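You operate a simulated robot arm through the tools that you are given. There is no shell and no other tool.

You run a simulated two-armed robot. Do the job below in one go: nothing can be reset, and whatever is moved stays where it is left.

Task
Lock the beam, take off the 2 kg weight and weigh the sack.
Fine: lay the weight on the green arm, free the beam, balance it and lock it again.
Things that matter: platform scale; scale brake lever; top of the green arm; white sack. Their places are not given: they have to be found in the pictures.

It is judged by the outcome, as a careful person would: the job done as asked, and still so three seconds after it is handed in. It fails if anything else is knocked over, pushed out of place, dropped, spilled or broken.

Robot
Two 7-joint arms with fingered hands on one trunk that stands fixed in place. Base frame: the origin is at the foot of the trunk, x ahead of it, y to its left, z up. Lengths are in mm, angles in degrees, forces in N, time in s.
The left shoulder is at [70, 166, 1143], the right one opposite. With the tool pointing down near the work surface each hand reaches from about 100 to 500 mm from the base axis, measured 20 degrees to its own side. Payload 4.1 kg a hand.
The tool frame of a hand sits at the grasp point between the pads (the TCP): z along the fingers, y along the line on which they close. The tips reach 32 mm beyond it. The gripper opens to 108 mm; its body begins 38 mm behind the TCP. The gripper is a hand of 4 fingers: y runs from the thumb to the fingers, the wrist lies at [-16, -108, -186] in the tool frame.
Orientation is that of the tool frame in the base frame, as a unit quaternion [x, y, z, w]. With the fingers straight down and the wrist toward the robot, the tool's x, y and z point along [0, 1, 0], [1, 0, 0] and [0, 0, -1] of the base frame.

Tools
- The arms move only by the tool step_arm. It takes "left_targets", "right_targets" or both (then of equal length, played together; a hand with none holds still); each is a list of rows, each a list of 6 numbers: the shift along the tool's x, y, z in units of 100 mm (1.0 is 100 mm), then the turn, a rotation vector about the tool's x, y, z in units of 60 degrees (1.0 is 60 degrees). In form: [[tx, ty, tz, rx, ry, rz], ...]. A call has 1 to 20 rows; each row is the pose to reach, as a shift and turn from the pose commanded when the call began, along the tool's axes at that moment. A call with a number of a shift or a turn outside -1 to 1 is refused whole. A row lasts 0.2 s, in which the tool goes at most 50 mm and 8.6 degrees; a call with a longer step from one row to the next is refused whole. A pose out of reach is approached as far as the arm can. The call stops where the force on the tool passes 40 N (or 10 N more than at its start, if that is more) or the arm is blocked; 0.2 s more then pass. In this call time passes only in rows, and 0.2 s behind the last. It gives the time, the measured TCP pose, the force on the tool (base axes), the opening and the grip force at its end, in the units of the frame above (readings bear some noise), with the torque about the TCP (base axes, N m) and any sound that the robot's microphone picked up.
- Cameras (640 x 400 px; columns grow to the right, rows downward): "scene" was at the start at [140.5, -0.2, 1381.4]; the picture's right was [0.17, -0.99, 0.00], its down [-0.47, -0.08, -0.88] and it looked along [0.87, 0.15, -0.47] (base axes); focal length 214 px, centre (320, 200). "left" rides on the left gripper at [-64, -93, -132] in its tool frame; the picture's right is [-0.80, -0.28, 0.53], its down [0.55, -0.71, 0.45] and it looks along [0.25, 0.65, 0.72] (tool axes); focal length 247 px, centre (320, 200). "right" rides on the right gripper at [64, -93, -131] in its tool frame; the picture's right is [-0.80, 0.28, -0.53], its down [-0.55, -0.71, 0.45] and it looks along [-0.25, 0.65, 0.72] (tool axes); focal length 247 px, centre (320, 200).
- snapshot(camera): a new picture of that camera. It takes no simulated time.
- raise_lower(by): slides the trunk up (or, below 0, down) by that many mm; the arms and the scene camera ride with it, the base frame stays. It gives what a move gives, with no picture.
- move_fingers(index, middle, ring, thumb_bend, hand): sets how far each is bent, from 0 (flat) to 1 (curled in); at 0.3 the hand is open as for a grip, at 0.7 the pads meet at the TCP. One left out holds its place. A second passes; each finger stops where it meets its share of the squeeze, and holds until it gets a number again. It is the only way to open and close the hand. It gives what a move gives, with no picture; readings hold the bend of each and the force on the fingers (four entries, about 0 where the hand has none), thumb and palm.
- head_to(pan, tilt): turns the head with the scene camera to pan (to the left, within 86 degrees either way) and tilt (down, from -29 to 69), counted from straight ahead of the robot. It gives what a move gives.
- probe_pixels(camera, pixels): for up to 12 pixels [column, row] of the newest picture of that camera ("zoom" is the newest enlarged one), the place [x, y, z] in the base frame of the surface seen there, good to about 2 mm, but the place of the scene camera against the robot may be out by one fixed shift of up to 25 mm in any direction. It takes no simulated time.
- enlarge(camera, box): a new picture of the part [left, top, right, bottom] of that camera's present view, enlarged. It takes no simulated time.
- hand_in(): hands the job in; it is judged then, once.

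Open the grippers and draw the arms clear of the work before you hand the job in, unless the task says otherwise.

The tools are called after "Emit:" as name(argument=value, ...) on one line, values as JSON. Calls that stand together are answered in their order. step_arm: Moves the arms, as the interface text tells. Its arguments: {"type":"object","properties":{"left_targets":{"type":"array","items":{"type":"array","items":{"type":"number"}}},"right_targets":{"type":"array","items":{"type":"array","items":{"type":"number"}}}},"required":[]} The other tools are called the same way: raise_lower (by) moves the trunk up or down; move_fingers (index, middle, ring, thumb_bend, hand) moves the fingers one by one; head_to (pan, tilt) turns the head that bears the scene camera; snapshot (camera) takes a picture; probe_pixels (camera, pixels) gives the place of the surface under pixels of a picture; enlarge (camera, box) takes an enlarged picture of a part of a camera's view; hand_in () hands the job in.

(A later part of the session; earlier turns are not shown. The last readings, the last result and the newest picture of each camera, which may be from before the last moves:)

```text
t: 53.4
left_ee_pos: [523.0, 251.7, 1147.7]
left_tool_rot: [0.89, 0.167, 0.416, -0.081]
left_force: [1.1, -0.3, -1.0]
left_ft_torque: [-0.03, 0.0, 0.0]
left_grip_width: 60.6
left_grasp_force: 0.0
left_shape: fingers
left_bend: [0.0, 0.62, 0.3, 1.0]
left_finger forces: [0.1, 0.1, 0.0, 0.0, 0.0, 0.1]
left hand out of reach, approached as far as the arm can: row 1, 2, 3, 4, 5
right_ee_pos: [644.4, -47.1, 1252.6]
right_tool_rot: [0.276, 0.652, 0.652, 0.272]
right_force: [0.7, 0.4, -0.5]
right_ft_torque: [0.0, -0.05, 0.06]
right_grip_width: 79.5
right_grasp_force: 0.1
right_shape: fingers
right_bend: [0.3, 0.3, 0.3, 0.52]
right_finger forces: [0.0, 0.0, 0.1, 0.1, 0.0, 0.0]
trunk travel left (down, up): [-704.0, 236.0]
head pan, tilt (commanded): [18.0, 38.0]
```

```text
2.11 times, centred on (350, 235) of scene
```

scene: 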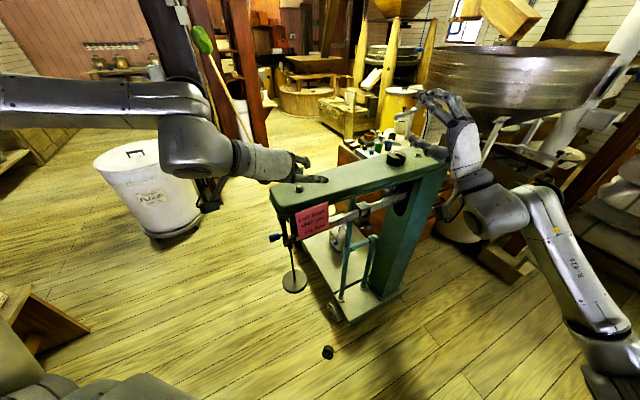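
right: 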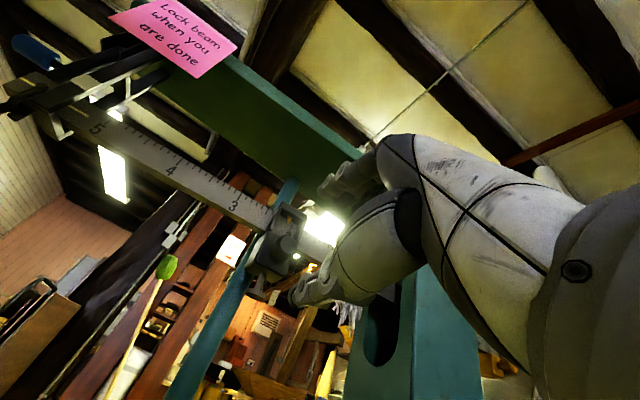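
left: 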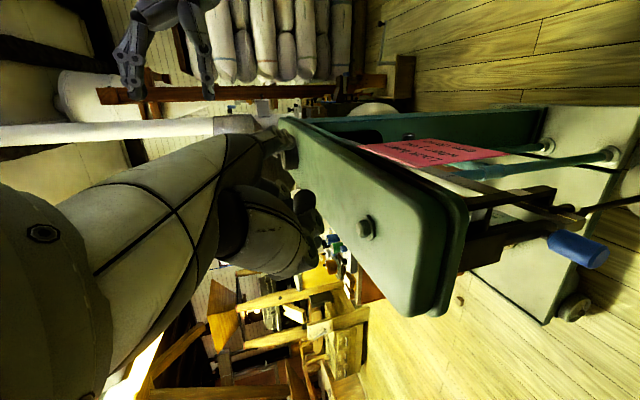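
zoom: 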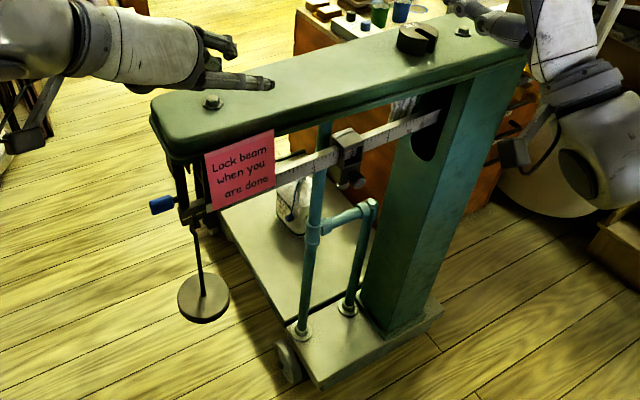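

The probe shows the weight still in mid-air at z≈421, so it is falling right now and will land in front of me. I let it come to rest and then look for it.

Emit:
step_arm(left_targets=[[0, 0, 0, 0, 0, 0], [0, 0, 0, 0, 0, 0], [0, 0, 0, 0, 0, 0], [0, 0, 0, 0, 0, 0], [0, 0, 0, 0, 0, 0]])

Emit:
head_to(pan=5, tilt=60)

Emit:
snapshot(camera="scene")

```text
t: 54.6
left_ee_pos: [521.8, 250.5, 1149.1]
left_tool_rot: [0.89, 0.167, 0.418, -0.079]
left_force: [0.7, 0.4, -0.3]
left_ft_torque: [-0.04, 0.03, 0.02]
left_grip_width: 60.5
left_grasp_force: 0.1
left_shape: fingers
left_bend: [0.0, 0.62, 0.3, 1.0]
left_finger forces: [0.0, 0.0, 0.1, 0.1, 0.0, 0.1]
right_ee_pos: [642.7, -46.9, 1255.7]
right_tool_rot: [0.274, 0.652, 0.652, 0.274]
right_force: [0.9, 0.1, -0.1]
right_ft_torque: [0.01, -0.01, -0.02]
right_grip_width: 79.8
right_grasp_force: 0.1
right_shape: fingers
right_bend: [0.3, 0.3, 0.3, 0.52]
right_finger forces: [0.0, 0.1, 0.1, 0.0, 0.1, 0.0]
trunk travel left (down, up): [-704.0, 236.0]
head pan, tilt (commanded): [18.0, 38.0]
```

```text
t: 55.4
left_ee_pos: [518.8, 251.6, 1149.8]
left_tool_rot: [0.889, 0.168, 0.418, -0.079]
left_force: [1.3, 0.7, 0.0]
left_ft_torque: [0.02, 0.01, 0.0]
left_grip_width: 60.4
left_grasp_force: 0.0
left_shape: fingers
left_bend: [0.0, 0.62, 0.3, 1.0]
left_finger forces: [0.0, 0.1, 0.0, 0.1, 0.1, 0.1]
right_ee_pos: [641.0, -46.5, 1255.2]
right_tool_rot: [0.275, 0.652, 0.652, 0.273]
right_force: [-0.2, 0.5, -0.6]
right_ft_torque: [0.02, -0.02, 0.0]
right_grip_width: 79.8
right_grasp_force: 0.2
right_shape: fingers
right_bend: [0.3, 0.3, 0.3, 0.52]
right_finger forces: [0.0, 0.0, 0.0, 0.1, 0.1, 0.0]
trunk travel left (down, up): [-704.0, 236.0]
head pan, tilt (commanded): [5.0, 60.0]
```

```text
taken
```

scene: 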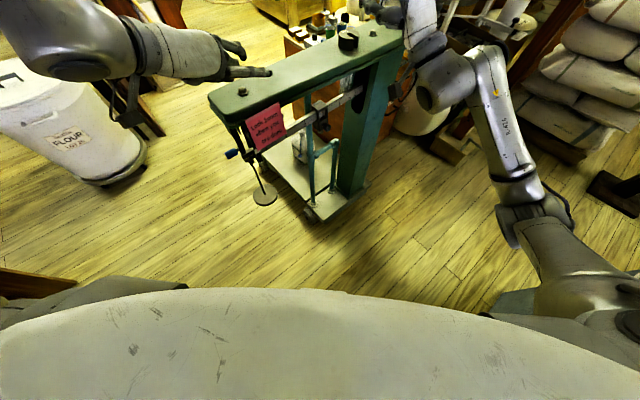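

The weight is not in this view; it may be close to the base under the chest, or have rolled to the right. I pan around to find it.

Emit:
head_to(pan=-40, tilt=50)

Emit:
snapshot(camera="scene")

Emit:
head_to(pan=50, tilt=50)

Emit:
snapshot(camera="scene")

Emit:
snapshot(camera="left")

Emit:
snapshot(camera="right")

```text
t: 56.6
left_ee_pos: [520.3, 249.9, 1149.1]
left_tool_rot: [0.89, 0.167, 0.417, -0.08]
left_force: [0.2, 0.1, -0.2]
left_ft_torque: [-0.02, 0.03, 0.01]
left_grip_width: 60.5
left_grasp_force: 0.0
left_shape: fingers
left_bend: [0.0, 0.62, 0.3, 1.0]
left_finger forces: [0.0, 0.0, 0.0, 0.0, 0.0, 0.0]
right_ee_pos: [641.7, -46.4, 1255.6]
right_tool_rot: [0.275, 0.652, 0.652, 0.272]
right_force: [0.5, 0.4, 0.0]
right_ft_torque: [0.01, 0.02, 0.0]
right_grip_width: 79.6
right_grasp_force: 0.0
right_shape: fingers
right_bend: [0.3, 0.3, 0.3, 0.52]
right_finger forces: [0.0, 0.0, 0.0, 0.0, 0.1, 0.0]
trunk travel left (down, up): [-704.0, 236.0]
head pan, tilt (commanded): [-40.0, 50.0]
```

```text
taken
```

scene: 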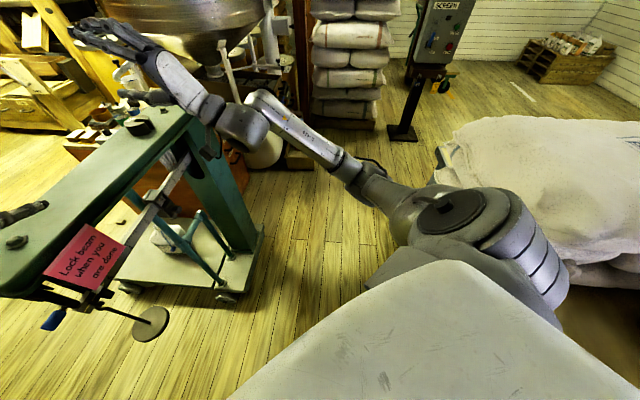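

```text
t: 58.2
left_ee_pos: [519.4, 251.4, 1148.5]
left_tool_rot: [0.89, 0.168, 0.417, -0.08]
left_force: [-0.7, 0.2, 0.3]
left_ft_torque: [0.02, 0.02, 0.01]
left_grip_width: 60.4
left_grasp_force: 0.0
left_shape: fingers
left_bend: [0.0, 0.62, 0.3, 1.0]
left_finger forces: [0.1, 0.0, 0.0, 0.1, 0.0, 0.0]
right_ee_pos: [641.8, -46.8, 1254.9]
right_tool_rot: [0.274, 0.652, 0.652, 0.272]
right_force: [-0.3, 0.2, 0.3]
right_ft_torque: [0.01, 0.0, -0.02]
right_grip_width: 79.1
right_grasp_force: 0.1
right_shape: fingers
right_bend: [0.3, 0.3, 0.3, 0.52]
right_finger forces: [0.1, 0.1, 0.0, 0.0, 0.1, 0.1]
trunk travel left (down, up): [-704.0, 236.0]
head pan, tilt (commanded): [50.0, 50.0]
```

```text
taken
```

scene: 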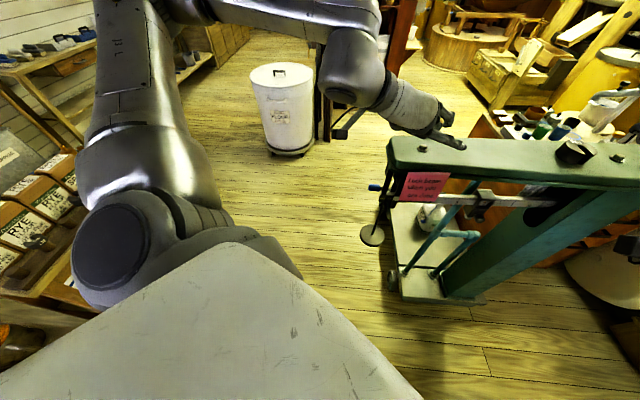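

```text
taken
```

left: 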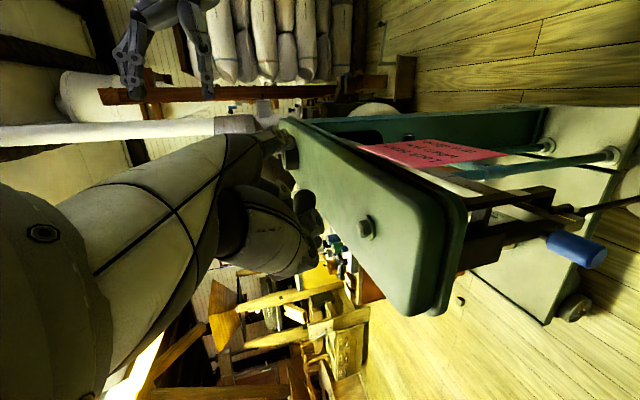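

```text
taken
```

right: 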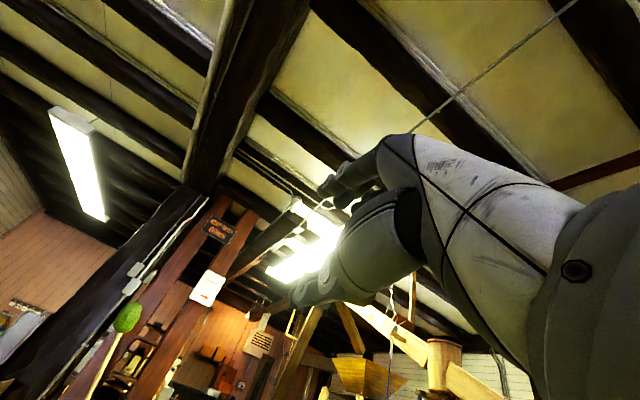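

The weight is not in any view, so it is likely hidden close to the base under the chest. I draw the left hand back off the arm first, then lower the trunk so the camera can see the near floor.

Emit:
step_arm(left_targets=[[-0.137, -0.084, -0.165, 0, 0, 0], [-0.274, -0.168, -0.329, 0, 0, 0], [-0.411, -0.251, -0.494, 0, 0, 0], [-0.548, -0.335, -0.658, 0, 0, 0], [-0.685, -0.419, -0.823, 0, 0, 0]])

Emit:
move_fingers(hand="left", index=0.3, middle=0.3, ring=0.3, thumb_bend=0.3)

Emit:
head_to(pan=0, tilt=69)

Emit:
snapshot(camera="scene")

```text
t: 59.4
left_ee_pos: [412.8, 259.3, 1155.7]
left_tool_rot: [0.889, 0.169, 0.418, -0.079]
left_force: [0.1, -0.4, 0.1]
left_ft_torque: [-0.02, -0.05, 0.01]
left_grip_width: 60.6
left_grasp_force: 0.1
left_shape: fingers
left_bend: [0.0, 0.62, 0.3, 1.0]
left_finger forces: [0.1, 0.0, 0.0, 0.1, 0.0, 0.1]
left hand out of reach, approached as far as the arm can: row 1, 2, 3, 4, 5
right_ee_pos: [640.2, -45.7, 1256.1]
right_tool_rot: [0.274, 0.652, 0.652, 0.274]
right_force: [0.4, -0.7, 0.4]
right_ft_torque: [-0.02, -0.01, 0.01]
right_grip_width: 79.8
right_grasp_force: 0.1
right_shape: fingers
right_bend: [0.3, 0.3, 0.3, 0.52]
right_finger forces: [0.0, 0.0, 0.0, 0.1, 0.1, 0.1]
trunk travel left (down, up): [-704.0, 236.0]
head pan, tilt (commanded): [50.0, 50.0]
```

```text
t: 60.4
left_ee_pos: [414.2, 259.7, 1153.9]
left_tool_rot: [0.888, 0.169, 0.419, -0.079]
left_force: [0.1, 0.1, 0.8]
left_ft_torque: [0.05, 0.01, -0.02]
left_grip_width: 108.3
left_grasp_force: 0.1
left_shape: fingers
left_bend: [0.3, 0.3, 0.3, 0.3]
left_finger forces: [0.1, 0.0, 0.1, 0.1, 0.0, 0.0]
right_ee_pos: [641.6, -47.2, 1256.0]
right_tool_rot: [0.274, 0.652, 0.652, 0.273]
right_force: [0.2, 0.4, -0.3]
right_ft_torque: [0.03, 0.01, 0.0]
right_grip_width: 79.8
right_grasp_force: 0.0
right_shape: fingers
right_bend: [0.3, 0.3, 0.3, 0.52]
right_finger forces: [0.1, 0.0, 0.1, 0.0, 0.0, 0.0]
trunk travel left (down, up): [-704.0, 236.0]
head pan, tilt (commanded): [50.0, 50.0]
```

```text
t: 61.6
left_ee_pos: [413.5, 259.6, 1154.5]
left_tool_rot: [0.889, 0.169, 0.419, -0.078]
left_force: [0.2, 0.5, 0.6]
left_ft_torque: [0.02, -0.01, 0.01]
left_grip_width: 108.7
left_grasp_force: 0.0
left_shape: fingers
left_bend: [0.3, 0.3, 0.3, 0.3]
left_finger forces: [0.0, 0.1, 0.0, 0.1, 0.0, 0.0]
right_ee_pos: [640.8, -46.7, 1255.4]
right_tool_rot: [0.274, 0.652, 0.652, 0.273]
right_force: [-0.4, -0.2, -0.8]
right_ft_torque: [-0.01, -0.02, -0.02]
right_grip_width: 79.9
right_grasp_force: 0.1
right_shape: fingers
right_bend: [0.3, 0.3, 0.3, 0.52]
right_finger forces: [0.0, 0.1, 0.0, 0.1, 0.0, 0.0]
trunk travel left (down, up): [-704.0, 236.0]
head pan, tilt (commanded): [0.0, 68.8]
```

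```text
taken
```

scene: 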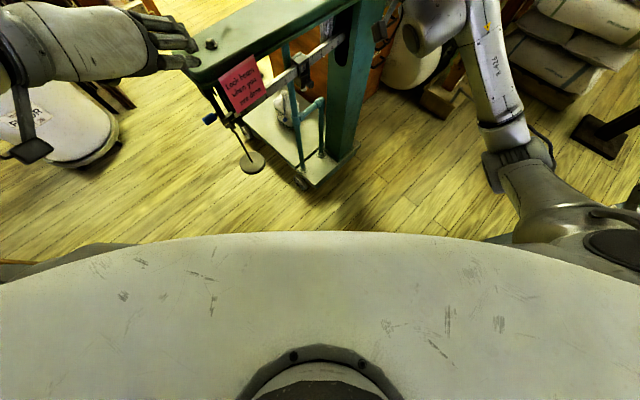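

The chest hides the floor nearer than about x=440. I lower the trunk 550 mm (both hands stay clear of the scale) to see closer in.

Emit:
raise_lower(by=-550)

Emit:
snapshot(camera="scene")

Emit:
head_to(pan=-30, tilt=60)

Emit:
snapshot(camera="scene")

Emit:
snapshot(camera="left")

```text
refused: -550 is not a number from -400 to 400
```

```text
taken
```

scene: 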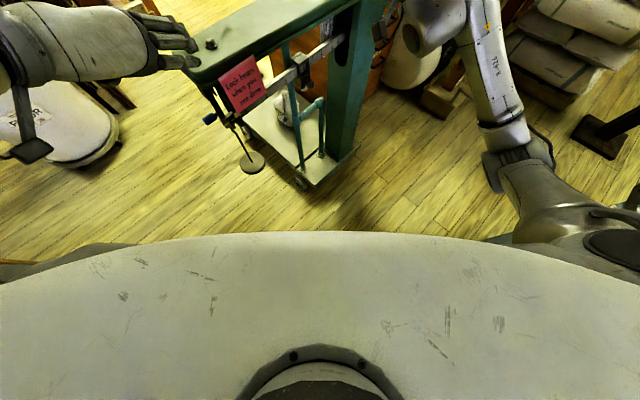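

```text
t: 62.5
left_ee_pos: [414.4, 260.7, 1154.9]
left_tool_rot: [0.889, 0.17, 0.418, -0.078]
left_force: [0.4, 0.4, -0.2]
left_ft_torque: [0.05, 0.0, 0.0]
left_grip_width: 108.4
left_grasp_force: 0.0
left_shape: fingers
left_bend: [0.3, 0.3, 0.3, 0.3]
left_finger forces: [0.2, 0.0, 0.0, 0.1, 0.0, 0.0]
right_ee_pos: [642.2, -47.4, 1256.0]
right_tool_rot: [0.275, 0.652, 0.652, 0.272]
right_force: [-0.7, 0.3, -0.5]
right_ft_torque: [0.02, 0.0, -0.02]
right_grip_width: 79.4
right_grasp_force: 0.1
right_shape: fingers
right_bend: [0.3, 0.3, 0.3, 0.52]
right_finger forces: [0.0, 0.0, 0.0, 0.1, 0.0, 0.1]
trunk travel left (down, up): [-704.0, 236.0]
head pan, tilt (commanded): [-30.0, 60.0]
```

```text
taken
```

scene: 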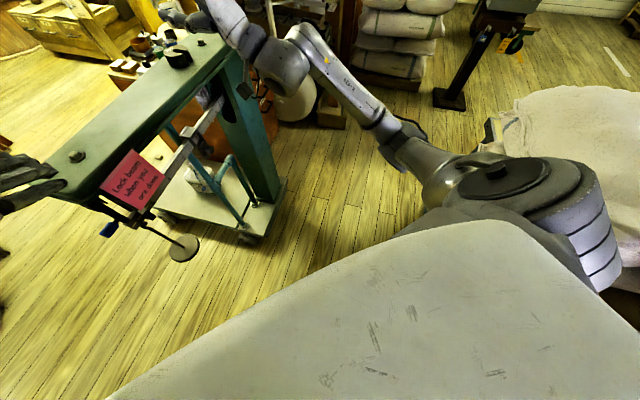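

```text
taken
```

left: 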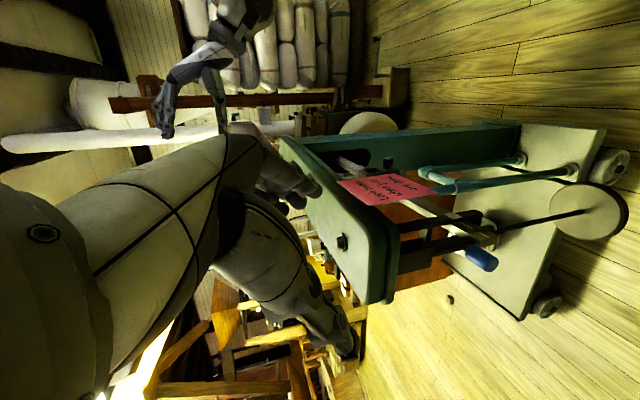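

The trunk call was refused for being over 400 mm, and the weight is still not in view. I lower it in two goes.

Emit:
raise_lower(by=-300)

Emit:
raise_lower(by=-250)

Emit:
head_to(pan=0, tilt=69)

Emit:
snapshot(camera="scene")

Emit:
snapshot(camera="left")

Emit:
snapshot(camera="right")

```text
t: 65.5
left_ee_pos: [414.2, 260.6, 854.7]
left_tool_rot: [0.888, 0.169, 0.419, -0.079]
left_force: [0.1, 0.1, 0.2]
left_ft_torque: [-0.01, -0.03, -0.01]
left_grip_width: 108.4
left_grasp_force: 0.1
left_shape: fingers
left_bend: [0.3, 0.3, 0.3, 0.3]
left_finger forces: [0.0, 0.0, 0.0, 0.0, 0.0, 0.0]
right_ee_pos: [641.9, -46.6, 956.2]
right_tool_rot: [0.274, 0.652, 0.652, 0.273]
right_force: [0.2, -0.8, -0.4]
right_ft_torque: [0.01, -0.04, 0.01]
right_grip_width: 79.7
right_grasp_force: 0.2
right_shape: fingers
right_bend: [0.3, 0.3, 0.3, 0.52]
right_finger forces: [0.1, 0.0, 0.0, 0.0, 0.0, 0.0]
trunk travel left (down, up): [-404.0, 536.0]
head pan, tilt (commanded): [-30.0, 60.0]
```

```text
t: 68.1
left_ee_pos: [413.4, 259.9, 604.6]
left_tool_rot: [0.889, 0.169, 0.419, -0.078]
left_force: [-1.0, 0.1, 0.2]
left_ft_torque: [0.02, 0.01, 0.0]
left_grip_width: 108.5
left_grasp_force: 0.1
left_shape: fingers
left_bend: [0.3, 0.3, 0.3, 0.3]
left_finger forces: [0.0, 0.1, 0.0, 0.0, 0.0, 0.1]
right_ee_pos: [641.0, -46.5, 705.6]
right_tool_rot: [0.274, 0.652, 0.652, 0.273]
right_force: [-0.3, 0.1, -0.4]
right_ft_torque: [0.01, 0.03, 0.01]
right_grip_width: 79.6
right_grasp_force: 0.0
right_shape: fingers
right_bend: [0.3, 0.3, 0.3, 0.52]
right_finger forces: [0.0, 0.0, 0.1, 0.0, 0.0, 0.0]
trunk travel left (down, up): [-154.0, 786.0]
head pan, tilt (commanded): [-30.0, 60.0]
```

```text
t: 69.1
left_ee_pos: [414.7, 259.2, 605.8]
left_tool_rot: [0.889, 0.169, 0.419, -0.078]
left_force: [0.1, 0.3, 0.6]
left_ft_torque: [-0.01, 0.01, 0.05]
left_grip_width: 108.6
left_grasp_force: 0.1
left_shape: fingers
left_bend: [0.3, 0.3, 0.3, 0.3]
left_finger forces: [0.0, 0.0, 0.0, 0.0, 0.0, 0.0]
right_ee_pos: [641.9, -45.8, 705.2]
right_tool_rot: [0.276, 0.651, 0.652, 0.274]
right_force: [-0.5, 0.1, 0.2]
right_ft_torque: [0.0, 0.01, -0.04]
right_grip_width: 79.8
right_grasp_force: 0.0
right_shape: fingers
right_bend: [0.3, 0.3, 0.3, 0.52]
right_finger forces: [0.0, 0.1, 0.1, 0.1, 0.1, 0.1]
trunk travel left (down, up): [-154.0, 786.0]
head pan, tilt (commanded): [0.0, 68.8]
```

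```text
taken
```

scene: 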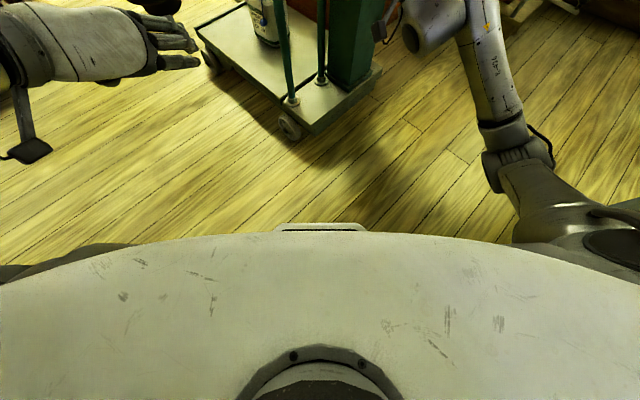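

```text
taken
```

left: 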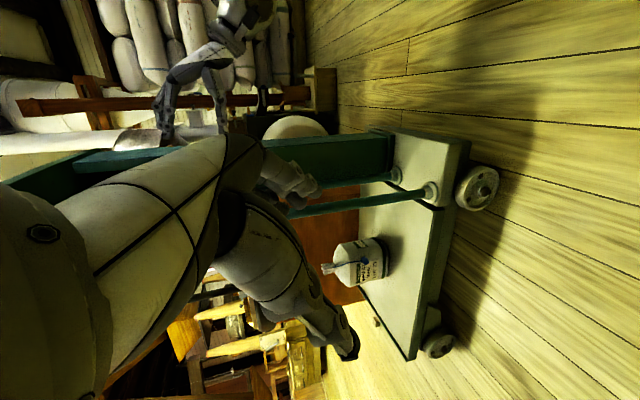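

```text
taken
```

right: 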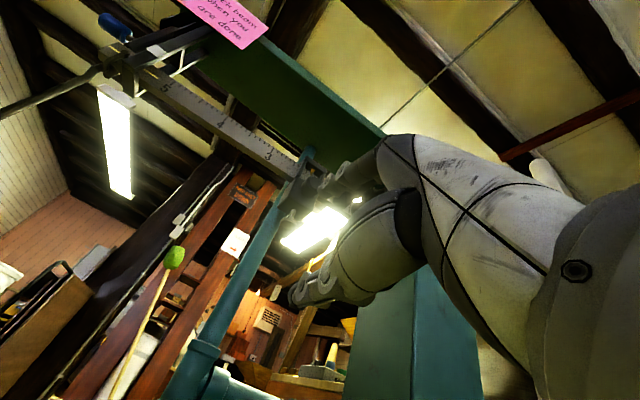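

Still not seen in the central strip. I look to the right and left from this lower height.

Emit:
head_to(pan=-35, tilt=60)

Emit:
snapshot(camera="scene")

Emit:
head_to(pan=-75, tilt=50)

Emit:
snapshot(camera="scene")

Emit:
head_to(pan=45, tilt=60)

Emit:
snapshot(camera="scene")

```text
t: 70.1
left_ee_pos: [413.9, 260.2, 605.3]
left_tool_rot: [0.889, 0.169, 0.419, -0.08]
left_force: [0.1, -0.1, 0.4]
left_ft_torque: [-0.01, -0.04, 0.02]
left_grip_width: 108.4
left_grasp_force: 0.0
left_shape: fingers
left_bend: [0.3, 0.3, 0.3, 0.3]
left_finger forces: [0.0, 0.1, 0.0, 0.0, 0.1, 0.0]
right_ee_pos: [641.8, -46.2, 705.6]
right_tool_rot: [0.275, 0.652, 0.652, 0.274]
right_force: [0.2, -0.7, 0.4]
right_ft_torque: [0.01, -0.01, 0.0]
right_grip_width: 79.1
right_grasp_force: 0.0
right_shape: fingers
right_bend: [0.3, 0.3, 0.3, 0.52]
right_finger forces: [0.0, 0.0, 0.1, 0.0, 0.1, 0.1]
trunk travel left (down, up): [-154.0, 786.0]
head pan, tilt (commanded): [-35.0, 60.0]
```

```text
taken
```

scene: 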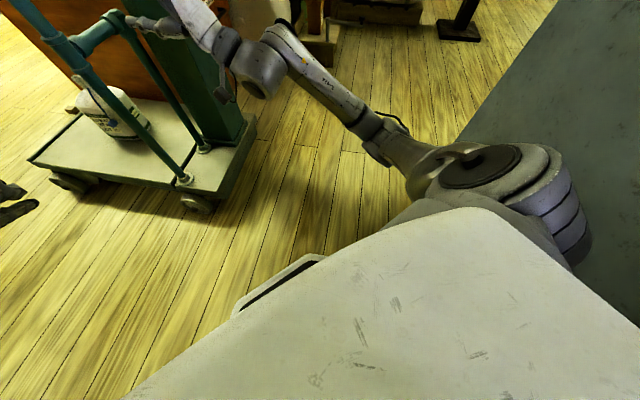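

```text
t: 71.2
left_ee_pos: [414.0, 259.7, 604.6]
left_tool_rot: [0.888, 0.169, 0.419, -0.079]
left_force: [-0.2, 0.9, 0.6]
left_ft_torque: [-0.02, 0.0, -0.06]
left_grip_width: 108.3
left_grasp_force: 0.1
left_shape: fingers
left_bend: [0.3, 0.3, 0.3, 0.3]
left_finger forces: [0.0, 0.1, 0.1, 0.0, 0.0, 0.0]
right_ee_pos: [641.5, -45.2, 705.1]
right_tool_rot: [0.275, 0.652, 0.652, 0.274]
right_force: [0.3, 1.3, -0.8]
right_ft_torque: [-0.01, 0.0, 0.02]
right_grip_width: 79.9
right_grasp_force: 0.0
right_shape: fingers
right_bend: [0.3, 0.3, 0.3, 0.52]
right_finger forces: [0.0, 0.0, 0.0, 0.0, 0.0, 0.1]
trunk travel left (down, up): [-154.0, 786.0]
head pan, tilt (commanded): [-75.0, 50.0]
```

```text
taken
```

scene: 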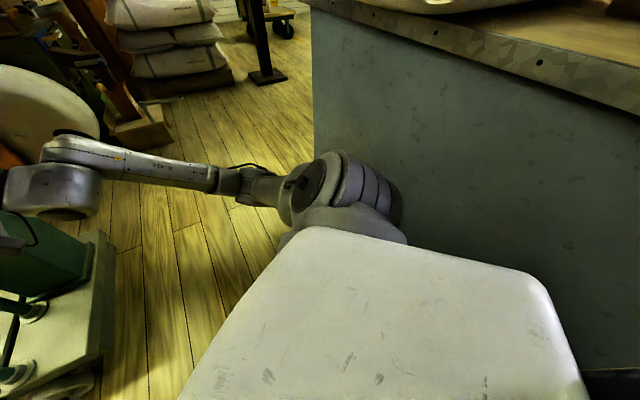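

```text
t: 73.2
left_ee_pos: [413.5, 260.2, 604.6]
left_tool_rot: [0.888, 0.169, 0.42, -0.079]
left_force: [0.5, 0.5, 0.5]
left_ft_torque: [-0.01, -0.03, -0.01]
left_grip_width: 108.3
left_grasp_force: 0.1
left_shape: fingers
left_bend: [0.3, 0.3, 0.3, 0.3]
left_finger forces: [0.1, 0.1, 0.0, 0.0, 0.0, 0.0]
right_ee_pos: [641.3, -45.6, 705.8]
right_tool_rot: [0.275, 0.652, 0.652, 0.273]
right_force: [-0.3, -0.3, -0.4]
right_ft_torque: [0.01, -0.03, 0.03]
right_grip_width: 79.6
right_grasp_force: 0.0
right_shape: fingers
right_bend: [0.3, 0.3, 0.3, 0.52]
right_finger forces: [0.0, 0.1, 0.1, 0.0, 0.0, 0.1]
trunk travel left (down, up): [-154.0, 786.0]
head pan, tilt (commanded): [45.0, 60.0]
```

```text
taken
```

scene: 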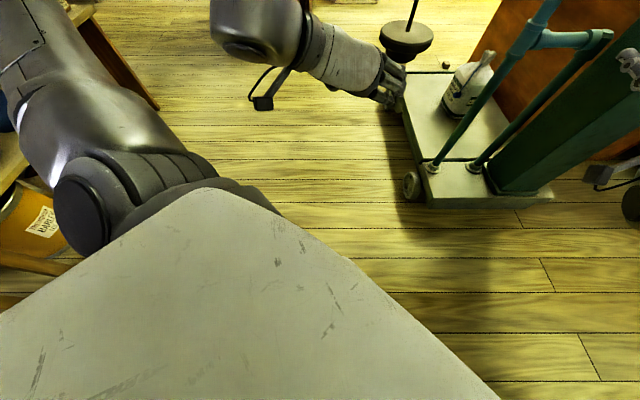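

The weight is hidden from the head camera everywhere, so it must lie in the chest's blind spot. I tip the left hand's fingers straight down so its camera looks down across the floor in front of the base.

Emit:
step_arm(left_targets=[[0, 0, 0, 0, -0.14, 0], [0, 0, 0, 0, -0.28, 0], [0, 0, 0, 0, -0.42, 0], [0, 0, 0, 0, -0.56, 0], [0, 0, 0, 0, -0.7, 0], [0, 0, 0, 0, -0.833, 0]])

Emit:
snapshot(camera="left")

```text
t: 74.5
left_ee_pos: [416.6, 258.9, 605.2]
left_tool_rot: [0.983, 0.186, 0.004, 0.0]
left_force: [-0.1, 0.7, 0.3]
left_ft_torque: [-0.02, 0.01, 0.03]
left_grip_width: 108.4
left_grasp_force: 0.0
left_shape: fingers
left_bend: [0.3, 0.3, 0.3, 0.3]
left_finger forces: [0.1, 0.0, 0.0, 0.0, 0.1, 0.1]
right_ee_pos: [641.5, -46.8, 705.2]
right_tool_rot: [0.275, 0.651, 0.652, 0.274]
right_force: [0.4, 0.0, 0.1]
right_ft_torque: [-0.04, 0.01, 0.0]
right_grip_width: 79.6
right_grasp_force: 0.0
right_shape: fingers
right_bend: [0.3, 0.3, 0.3, 0.52]
right_finger forces: [0.0, 0.0, 0.0, 0.0, 0.0, 0.1]
trunk travel left (down, up): [-154.0, 786.0]
head pan, tilt (commanded): [45.0, 60.0]
```

```text
taken
```

left: 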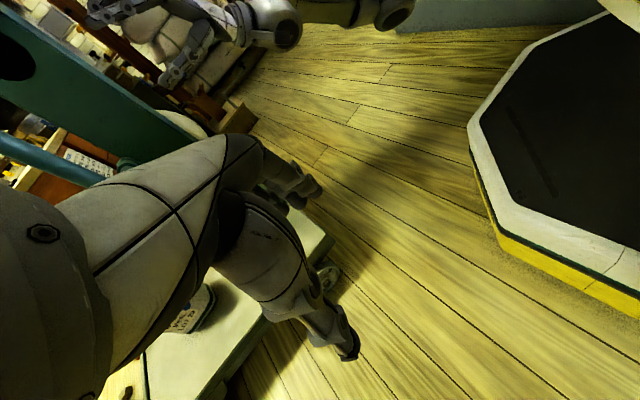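

The left camera now shows my base (a dark octagonal top with white rim) at right. I enlarge it and the nearby floor to look for the dark weight.

Emit:
enlarge(camera="left", box=[440, 0, 640, 320])

Emit:
enlarge(camera="left", box=[240, 0, 480, 150])

```text
1.25 times, centred on (540, 160) of left
```

zoom: 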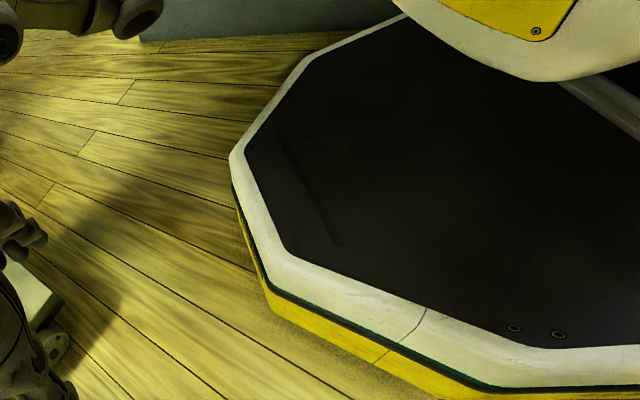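

```text
2.67 times, centred on (360, 75) of left
```

zoom: 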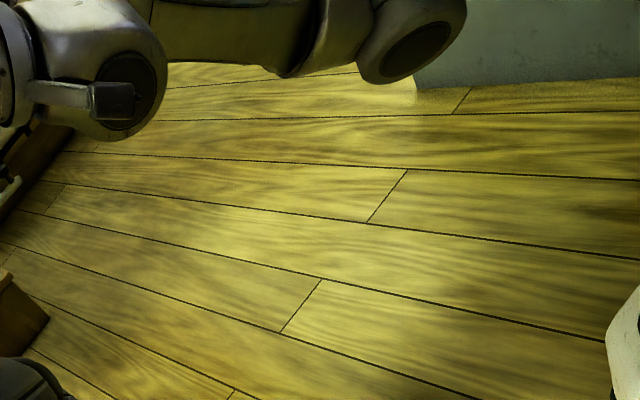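

Not on or around the front of the base. I scan the floor around the scale and further away from the head camera.

Emit:
head_to(pan=15, tilt=45)

Emit:
snapshot(camera="scene")

Emit:
head_to(pan=-30, tilt=35)

Emit:
snapshot(camera="scene")

Emit:
head_to(pan=60, tilt=35)

Emit:
snapshot(camera="scene")

```text
t: 75.5
left_ee_pos: [415.6, 259.9, 605.1]
left_tool_rot: [0.982, 0.186, 0.005, 0.0]
left_force: [-0.5, 0.6, 0.0]
left_ft_torque: [-0.02, 0.01, -0.01]
left_grip_width: 108.3
left_grasp_force: 0.1
left_shape: fingers
left_bend: [0.3, 0.3, 0.3, 0.3]
left_finger forces: [0.0, 0.0, 0.0, 0.0, 0.1, 0.1]
right_ee_pos: [641.2, -45.1, 705.9]
right_tool_rot: [0.275, 0.652, 0.652, 0.272]
right_force: [0.2, -0.4, 0.6]
right_ft_torque: [0.0, -0.02, -0.04]
right_grip_width: 79.4
right_grasp_force: 0.2
right_shape: fingers
right_bend: [0.3, 0.3, 0.3, 0.52]
right_finger forces: [0.0, 0.1, 0.0, 0.1, 0.0, 0.1]
trunk travel left (down, up): [-154.0, 786.0]
head pan, tilt (commanded): [15.0, 45.0]
```

```text
taken
```

scene: 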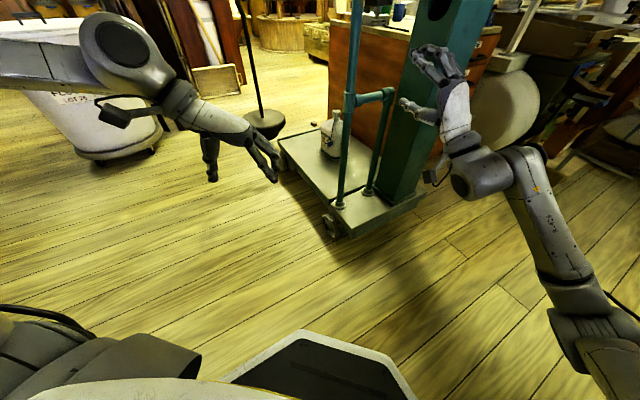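

```text
t: 76.6
left_ee_pos: [415.6, 259.3, 605.8]
left_tool_rot: [0.982, 0.187, 0.005, 0.0]
left_force: [0.4, -0.4, -0.2]
left_ft_torque: [0.01, 0.0, 0.03]
left_grip_width: 108.5
left_grasp_force: 0.0
left_shape: fingers
left_bend: [0.3, 0.3, 0.3, 0.3]
left_finger forces: [0.1, 0.0, 0.0, 0.1, 0.0, 0.0]
right_ee_pos: [640.8, -46.7, 706.1]
right_tool_rot: [0.275, 0.652, 0.652, 0.273]
right_force: [-0.4, -0.6, 0.7]
right_ft_torque: [0.01, -0.04, -0.01]
right_grip_width: 79.6
right_grasp_force: 0.0
right_shape: fingers
right_bend: [0.3, 0.3, 0.3, 0.52]
right_finger forces: [0.1, 0.1, 0.0, 0.0, 0.0, 0.0]
trunk travel left (down, up): [-154.0, 786.0]
head pan, tilt (commanded): [-30.0, 35.0]
```

```text
taken
```

scene: 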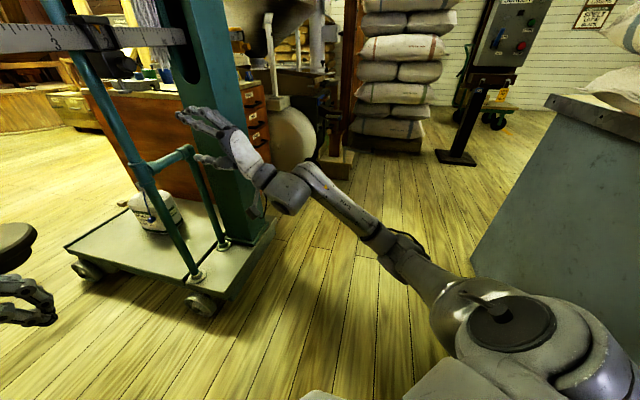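

```text
t: 78.3
left_ee_pos: [415.6, 258.6, 605.6]
left_tool_rot: [0.982, 0.187, 0.004, 0.001]
left_force: [-1.4, -0.5, -0.3]
left_ft_torque: [0.0, -0.02, -0.01]
left_grip_width: 108.3
left_grasp_force: 0.1
left_shape: fingers
left_bend: [0.3, 0.3, 0.3, 0.3]
left_finger forces: [0.1, 0.0, 0.1, 0.0, 0.0, 0.0]
right_ee_pos: [640.4, -45.1, 704.9]
right_tool_rot: [0.275, 0.652, 0.652, 0.273]
right_force: [0.7, 0.6, 0.1]
right_ft_torque: [-0.01, 0.02, 0.0]
right_grip_width: 79.6
right_grasp_force: 0.1
right_shape: fingers
right_bend: [0.3, 0.3, 0.3, 0.52]
right_finger forces: [0.1, 0.1, 0.1, 0.0, 0.0, 0.0]
trunk travel left (down, up): [-154.0, 786.0]
head pan, tilt (commanded): [60.0, 35.0]
```

```text
taken
```

scene: 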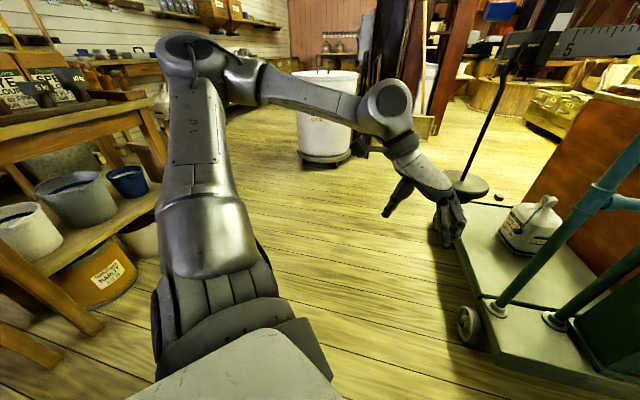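

Still nothing. The weight was flying toward my right and back, so it may be beside my base on the right. I bring the right hand back and tip it fingers-down so its camera can look there.

Emit:
step_arm(right_targets=[[-0.008, 0, -0.159, 0.123, 0.0265, -0.0265], [-0.015, 0, -0.318, 0.246, 0.053, -0.053], [-0.023, 0, -0.477, 0.369, 0.0795, -0.0795], [-0.03, 0, -0.636, 0.492, 0.106, -0.106], [-0.038, 0, -0.795, 0.615, 0.1325, -0.1325], [-0.045, 0, -0.954, 0.738, 0.159, -0.159]])

Emit:
step_arm(right_targets=[[0, 0, 0, 0.123, 0.0265, -0.0265], [0, 0, 0, 0.246, 0.053, -0.053], [0, 0, 0, 0.369, 0.0795, -0.0795], [0, 0, 0, 0.492, 0.106, -0.106], [0, 0, 0, 0.615, 0.1325, -0.1325], [0, 0, 0, 0.738, 0.159, -0.159]])

Emit:
snapshot(camera="right")

```text
t: 79.7
left_ee_pos: [414.1, 259.7, 606.9]
left_tool_rot: [0.982, 0.187, 0.006, 0.002]
left_force: [-0.5, 1.5, 0.1]
left_ft_torque: [-0.07, -0.04, 0.05]
left_grip_width: 108.3
left_grasp_force: 0.0
left_shape: fingers
left_bend: [0.3, 0.3, 0.3, 0.3]
left_finger forces: [0.0, 0.0, 0.0, 0.0, 0.0, 0.1]
right_ee_pos: [573.7, -114.2, 706.5]
right_tool_rot: [0.251, 0.888, 0.355, 0.149]
right_force: [-0.7, 1.2, 0.4]
right_ft_torque: [-0.07, 0.0, -0.1]
right_grip_width: 79.6
right_grasp_force: 0.1
right_shape: fingers
right_bend: [0.3, 0.3, 0.3, 0.52]
right_finger forces: [0.0, 0.0, 0.1, 0.0, 0.0, 0.1]
trunk travel left (down, up): [-154.0, 786.0]
head pan, tilt (commanded): [60.0, 35.0]
```

```text
t: 81.1
left_ee_pos: [415.8, 258.9, 605.2]
left_tool_rot: [0.982, 0.186, 0.005, -0.001]
left_force: [0.1, -0.6, 0.2]
left_ft_torque: [0.01, 0.01, 0.02]
left_grip_width: 108.4
left_grasp_force: 0.0
left_shape: fingers
left_bend: [0.3, 0.3, 0.3, 0.3]
left_finger forces: [0.1, 0.1, 0.1, 0.1, 0.0, 0.0]
right_ee_pos: [583.6, -81.5, 695.4]
right_tool_rot: [0.183, 0.983, 0.003, -0.003]
right_force: [0.1, -0.3, -0.3]
right_ft_torque: [-0.01, -0.03, -0.03]
right_grip_width: 79.2
right_grasp_force: 0.1
right_shape: fingers
right_bend: [0.3, 0.3, 0.3, 0.52]
right_finger forces: [0.0, 0.0, 0.0, 0.0, 0.0, 0.1]
right hand out of reach, approached as far as the arm can: row 5, 6
trunk travel left (down, up): [-154.0, 786.0]
head pan, tilt (commanded): [60.0, 35.0]
```

```text
taken
```

right: 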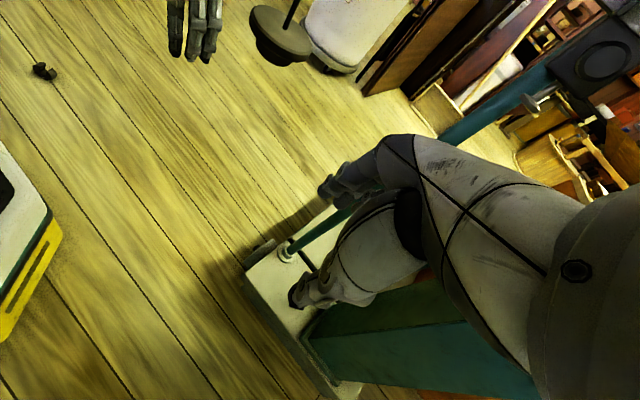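

Found: the weight lies on the floor at (43,70) in the right picture. I probe and enlarge it.

Emit:
probe_pixels(camera="right", pixels=[[43, 70], [38, 70], [50, 72], [44, 66], [30, 80], [60, 85], [0, 215], [50, 235]])

Emit:
enlarge(camera="right", box=[0, 30, 96, 110])

```text
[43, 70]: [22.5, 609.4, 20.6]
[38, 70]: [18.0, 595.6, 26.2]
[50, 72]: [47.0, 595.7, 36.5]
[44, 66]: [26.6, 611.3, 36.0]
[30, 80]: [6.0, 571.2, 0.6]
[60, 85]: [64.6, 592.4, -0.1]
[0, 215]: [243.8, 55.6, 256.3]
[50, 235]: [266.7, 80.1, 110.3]
```

```text
5.00 times, centred on (48, 70) of right
```

zoom: 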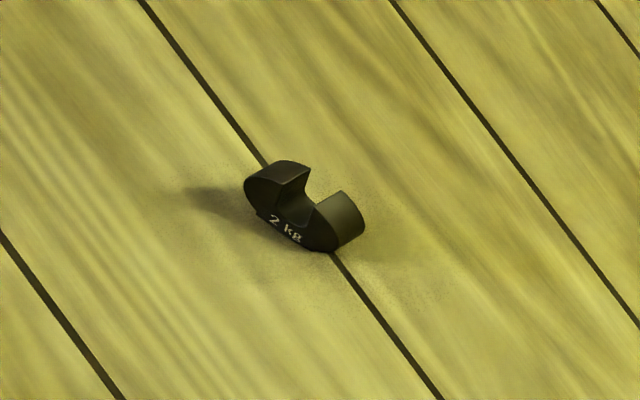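

The weight stands on its rim with the slot up at about (25,608,22), to the left of my base. I look that way with the head to see the space around it.

Emit:
head_to(pan=86, tilt=45)

Emit:
snapshot(camera="scene")

Emit:
head_to(pan=86, tilt=20)

Emit:
snapshot(camera="scene")

```text
t: 82.0
left_ee_pos: [415.3, 259.7, 605.7]
left_tool_rot: [0.982, 0.187, 0.004, 0.0]
left_force: [0.9, 0.9, -0.3]
left_ft_torque: [0.03, -0.02, 0.0]
left_grip_width: 108.4
left_grasp_force: 0.1
left_shape: fingers
left_bend: [0.3, 0.3, 0.3, 0.3]
left_finger forces: [0.0, 0.0, 0.0, 0.1, 0.1, 0.0]
right_ee_pos: [583.5, -80.4, 694.8]
right_tool_rot: [0.183, 0.983, 0.005, -0.002]
right_force: [0.9, 0.0, -0.3]
right_ft_torque: [-0.02, -0.03, 0.0]
right_grip_width: 79.9
right_grasp_force: 0.1
right_shape: fingers
right_bend: [0.3, 0.3, 0.3, 0.52]
right_finger forces: [0.0, 0.0, 0.0, 0.0, 0.0, 0.0]
trunk travel left (down, up): [-154.0, 786.0]
head pan, tilt (commanded): [85.9, 45.0]
```

```text
taken
```

scene: 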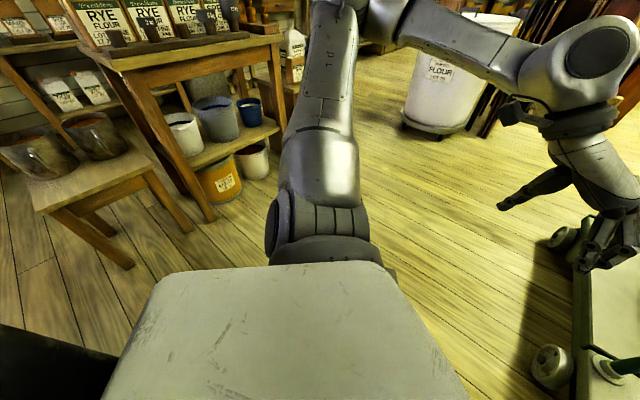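

```text
t: 82.9
left_ee_pos: [414.3, 259.2, 606.6]
left_tool_rot: [0.983, 0.186, 0.005, 0.0]
left_force: [0.0, 0.0, 0.5]
left_ft_torque: [0.01, 0.02, -0.03]
left_grip_width: 108.5
left_grasp_force: 0.0
left_shape: fingers
left_bend: [0.3, 0.3, 0.3, 0.3]
left_finger forces: [0.1, 0.1, 0.0, 0.0, 0.0, 0.1]
right_ee_pos: [584.4, -81.8, 695.7]
right_tool_rot: [0.183, 0.983, 0.006, -0.002]
right_force: [-0.2, 0.4, 0.0]
right_ft_torque: [0.02, -0.04, 0.02]
right_grip_width: 79.6
right_grasp_force: 0.0
right_shape: fingers
right_bend: [0.3, 0.3, 0.3, 0.52]
right_finger forces: [0.1, 0.0, 0.1, 0.0, 0.0, 0.0]
trunk travel left (down, up): [-154.0, 786.0]
head pan, tilt (commanded): [85.9, 20.0]
```

```text
taken
```

scene: 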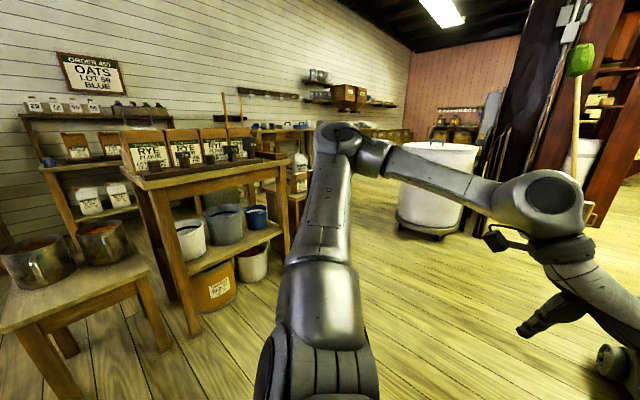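

The weight is hidden behind my left upper arm here. I probe the nearby bench and table legs to know the clearances around it.

Emit:
probe_pixels(camera="scene", pixels=[[70, 395], [165, 345], [195, 330], [285, 260], [100, 285], [150, 270], [20, 330], [150, 180], [215, 300], [255, 270]])

```text
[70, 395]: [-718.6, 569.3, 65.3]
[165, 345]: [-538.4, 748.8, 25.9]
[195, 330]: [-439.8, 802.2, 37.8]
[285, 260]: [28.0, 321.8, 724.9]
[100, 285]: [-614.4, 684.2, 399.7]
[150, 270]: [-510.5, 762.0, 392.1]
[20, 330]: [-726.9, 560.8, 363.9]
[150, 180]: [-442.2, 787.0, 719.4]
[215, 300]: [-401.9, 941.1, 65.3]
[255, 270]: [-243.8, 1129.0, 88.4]
```

Tables stand well behind (x<-240), so the spot is free. I swing the left hand toward it in stages, yawing outward; first stage here.

Emit:
step_arm(left_targets=[[-0.029, -0.155, 0, 0, 0, -0.133], [-0.058, -0.309, 0, 0, 0, -0.267], [-0.087, -0.464, 0, 0, 0, -0.4], [-0.116, -0.619, 0, 0, 0, -0.533], [-0.145, -0.773, 0, 0, 0, -0.667], [-0.174, -0.928, 0, 0, 0, -0.8]])

```text
t: 84.3
left_ee_pos: [361.3, 426.3, 597.4]
left_tool_rot: [0.829, 0.559, 0.004, 0.008]
left_force: [-0.6, 0.8, 0.6]
left_ft_torque: [-0.01, -0.02, -0.01]
left_grip_width: 108.3
left_grasp_force: 0.0
left_shape: fingers
left_bend: [0.3, 0.3, 0.3, 0.3]
left_finger forces: [0.1, 0.1, 0.0, 0.1, 0.0, 0.0]
left hand out of reach, approached as far as the arm can: row 4, 5, 6
right_ee_pos: [585.4, -80.8, 695.2]
right_tool_rot: [0.183, 0.983, 0.005, -0.002]
right_force: [-1.1, -0.7, -0.8]
right_ft_torque: [0.0, 0.0, -0.01]
right_grip_width: 79.6
right_grasp_force: 0.1
right_shape: fingers
right_bend: [0.3, 0.3, 0.3, 0.52]
right_finger forces: [0.0, 0.1, 0.1, 0.0, 0.0, 0.1]
trunk travel left (down, up): [-154.0, 786.0]
head pan, tilt (commanded): [85.9, 20.0]
```

The hand is at (361,426) with yaw −22°. Next stage: yaw to about +26° and move toward (281,466).

Emit:
step_arm(left_targets=[[0.012, -0.148, 0, 0, 0, -0.133], [0.023, -0.297, 0, 0, 0, -0.267], [0.035, -0.445, 0, 0, 0, -0.4], [0.047, -0.593, 0, 0, 0, -0.533], [0.058, -0.742, 0, 0, 0, -0.667], [0.07, -0.89, 0, 0, 0, -0.8]])

```text
t: 85.7
left_ee_pos: [70.7, 473.7, 493.1]
left_tool_rot: [0.537, 0.844, 0.017, 0.0]
left_force: [-5.8, -3.2, -3.7]
left_ft_torque: [0.24, -0.56, 0.08]
left_grip_width: 108.7
left_grasp_force: 0.1
left_shape: fingers
left_bend: [0.3, 0.3, 0.3, 0.3]
left_finger forces: [0.0, 0.0, 0.0, 0.0, 0.1, 0.1]
left hand out of reach, approached as far as the arm can: row 1, 2, 3, 4, 5, 6
right_ee_pos: [583.5, -83.0, 694.3]
right_tool_rot: [0.182, 0.983, 0.008, -0.002]
right_force: [0.5, 0.0, -0.7]
right_ft_torque: [0.07, 0.07, 0.05]
right_grip_width: 79.4
right_grasp_force: 0.2
right_shape: fingers
right_bend: [0.3, 0.3, 0.3, 0.52]
right_finger forces: [0.0, 0.0, 0.0, 0.1, 0.1, 0.0]
trunk travel left (down, up): [-154.0, 786.0]
head pan, tilt (commanded): [85.9, 20.0]
```

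The arm re-folded and the hand ended at (71,474,493), nearer the weight than intended. I check the pictures before continuing.

Emit:
snapshot(camera="scene")

Emit:
snapshot(camera="left")

Emit:
step_arm(left_targets=[[0, 0, 0, 0, 0, 0]])

```text
taken
```

scene: 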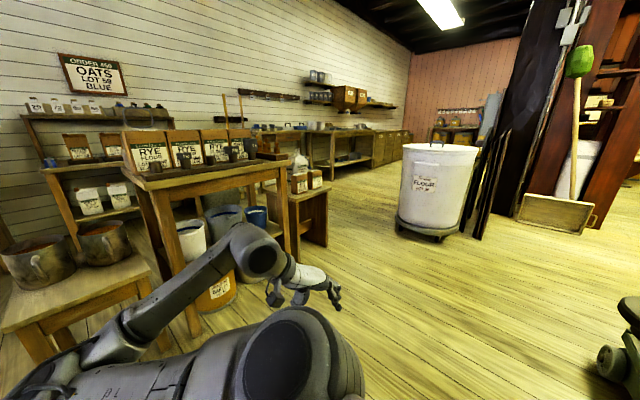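

```text
taken
```

left: 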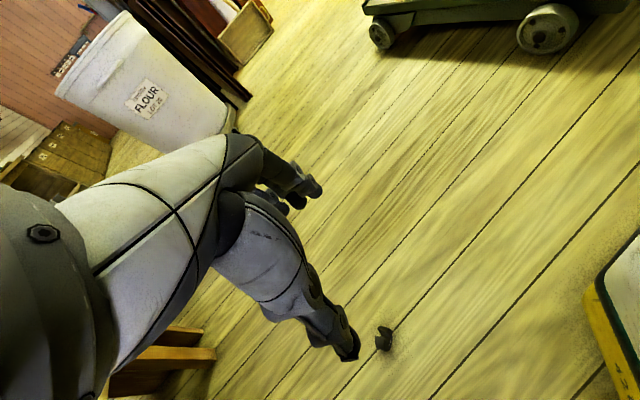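

```text
t: 86.1
left_ee_pos: [65.1, 472.4, 487.4]
left_tool_rot: [0.526, 0.85, 0.012, 0.006]
left_force: [0.5, 0.3, 0.0]
left_ft_torque: [0.0, 0.0, 0.04]
left_grip_width: 108.5
left_grasp_force: 0.1
left_shape: fingers
left_bend: [0.3, 0.3, 0.3, 0.3]
left_finger forces: [0.0, 0.1, 0.1, 0.0, 0.0, 0.0]
right_ee_pos: [585.1, -80.1, 694.7]
right_tool_rot: [0.182, 0.983, 0.005, -0.002]
right_force: [0.2, 0.0, 0.6]
right_ft_torque: [0.01, -0.01, -0.02]
right_grip_width: 79.5
right_grasp_force: 0.2
right_shape: fingers
right_bend: [0.3, 0.3, 0.3, 0.52]
right_finger forces: [0.0, 0.1, 0.1, 0.0, 0.0, 0.0]
trunk travel left (down, up): [-154.0, 786.0]
head pan, tilt (commanded): [85.9, 20.0]
```

The elbow now points backward. I check how close it is to the bench with the pots, and probe the weight, now visible at (383,338) in the left picture.

Emit:
snapshot(camera="scene")

Emit:
probe_pixels(camera="scene", pixels=[[110, 350], [60, 360], [130, 320], [180, 290], [255, 245], [80, 300], [60, 340], [130, 300], [290, 270], [335, 295]])

Emit:
snapshot(camera="left")

Emit:
enlarge(camera="left", box=[340, 300, 420, 360])

Emit:
probe_pixels(camera="left", pixels=[[383, 338], [380, 332], [388, 334], [378, 345], [388, 345], [384, 328]])

```text
taken
```

scene: 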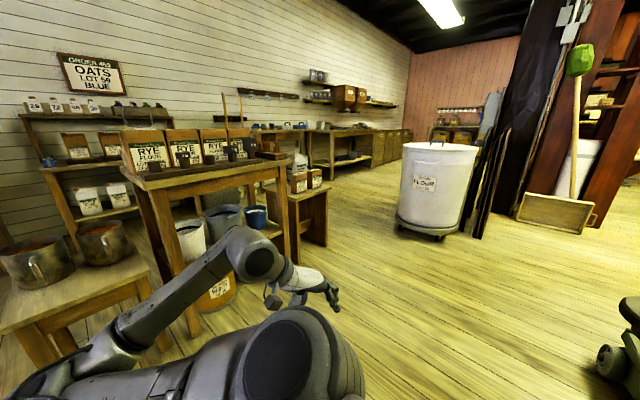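

```text
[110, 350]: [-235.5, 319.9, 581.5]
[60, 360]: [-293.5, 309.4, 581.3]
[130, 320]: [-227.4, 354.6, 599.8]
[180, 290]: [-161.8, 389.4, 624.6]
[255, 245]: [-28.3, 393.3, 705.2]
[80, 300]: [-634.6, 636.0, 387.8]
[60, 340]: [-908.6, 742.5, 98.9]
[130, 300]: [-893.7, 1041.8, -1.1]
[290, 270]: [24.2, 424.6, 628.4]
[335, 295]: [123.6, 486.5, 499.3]
```

```text
taken
```

left: 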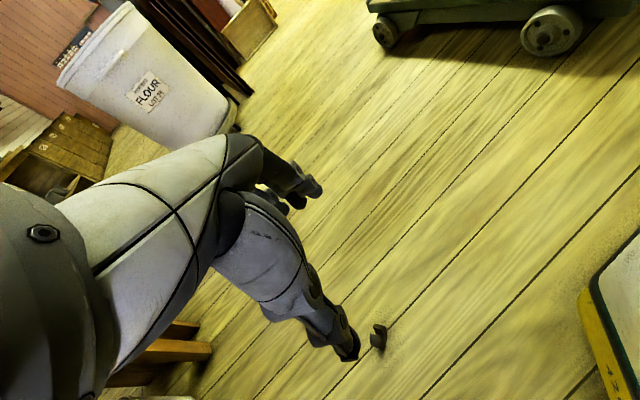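

```text
6.67 times, centred on (380, 330) of left
```

zoom: 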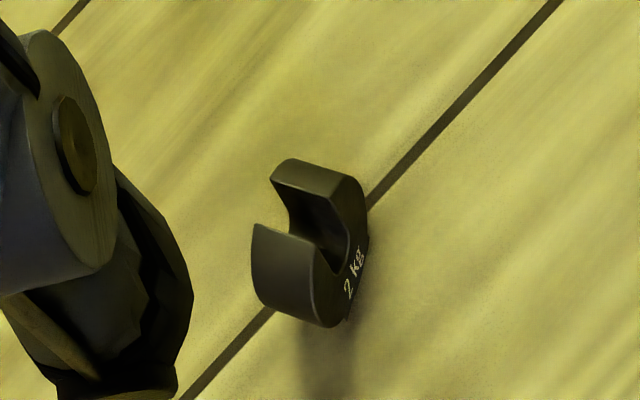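

```text
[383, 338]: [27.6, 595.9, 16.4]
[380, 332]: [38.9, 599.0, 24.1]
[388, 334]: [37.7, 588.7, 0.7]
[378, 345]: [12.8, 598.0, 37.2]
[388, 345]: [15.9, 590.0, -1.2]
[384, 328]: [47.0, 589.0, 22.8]
```

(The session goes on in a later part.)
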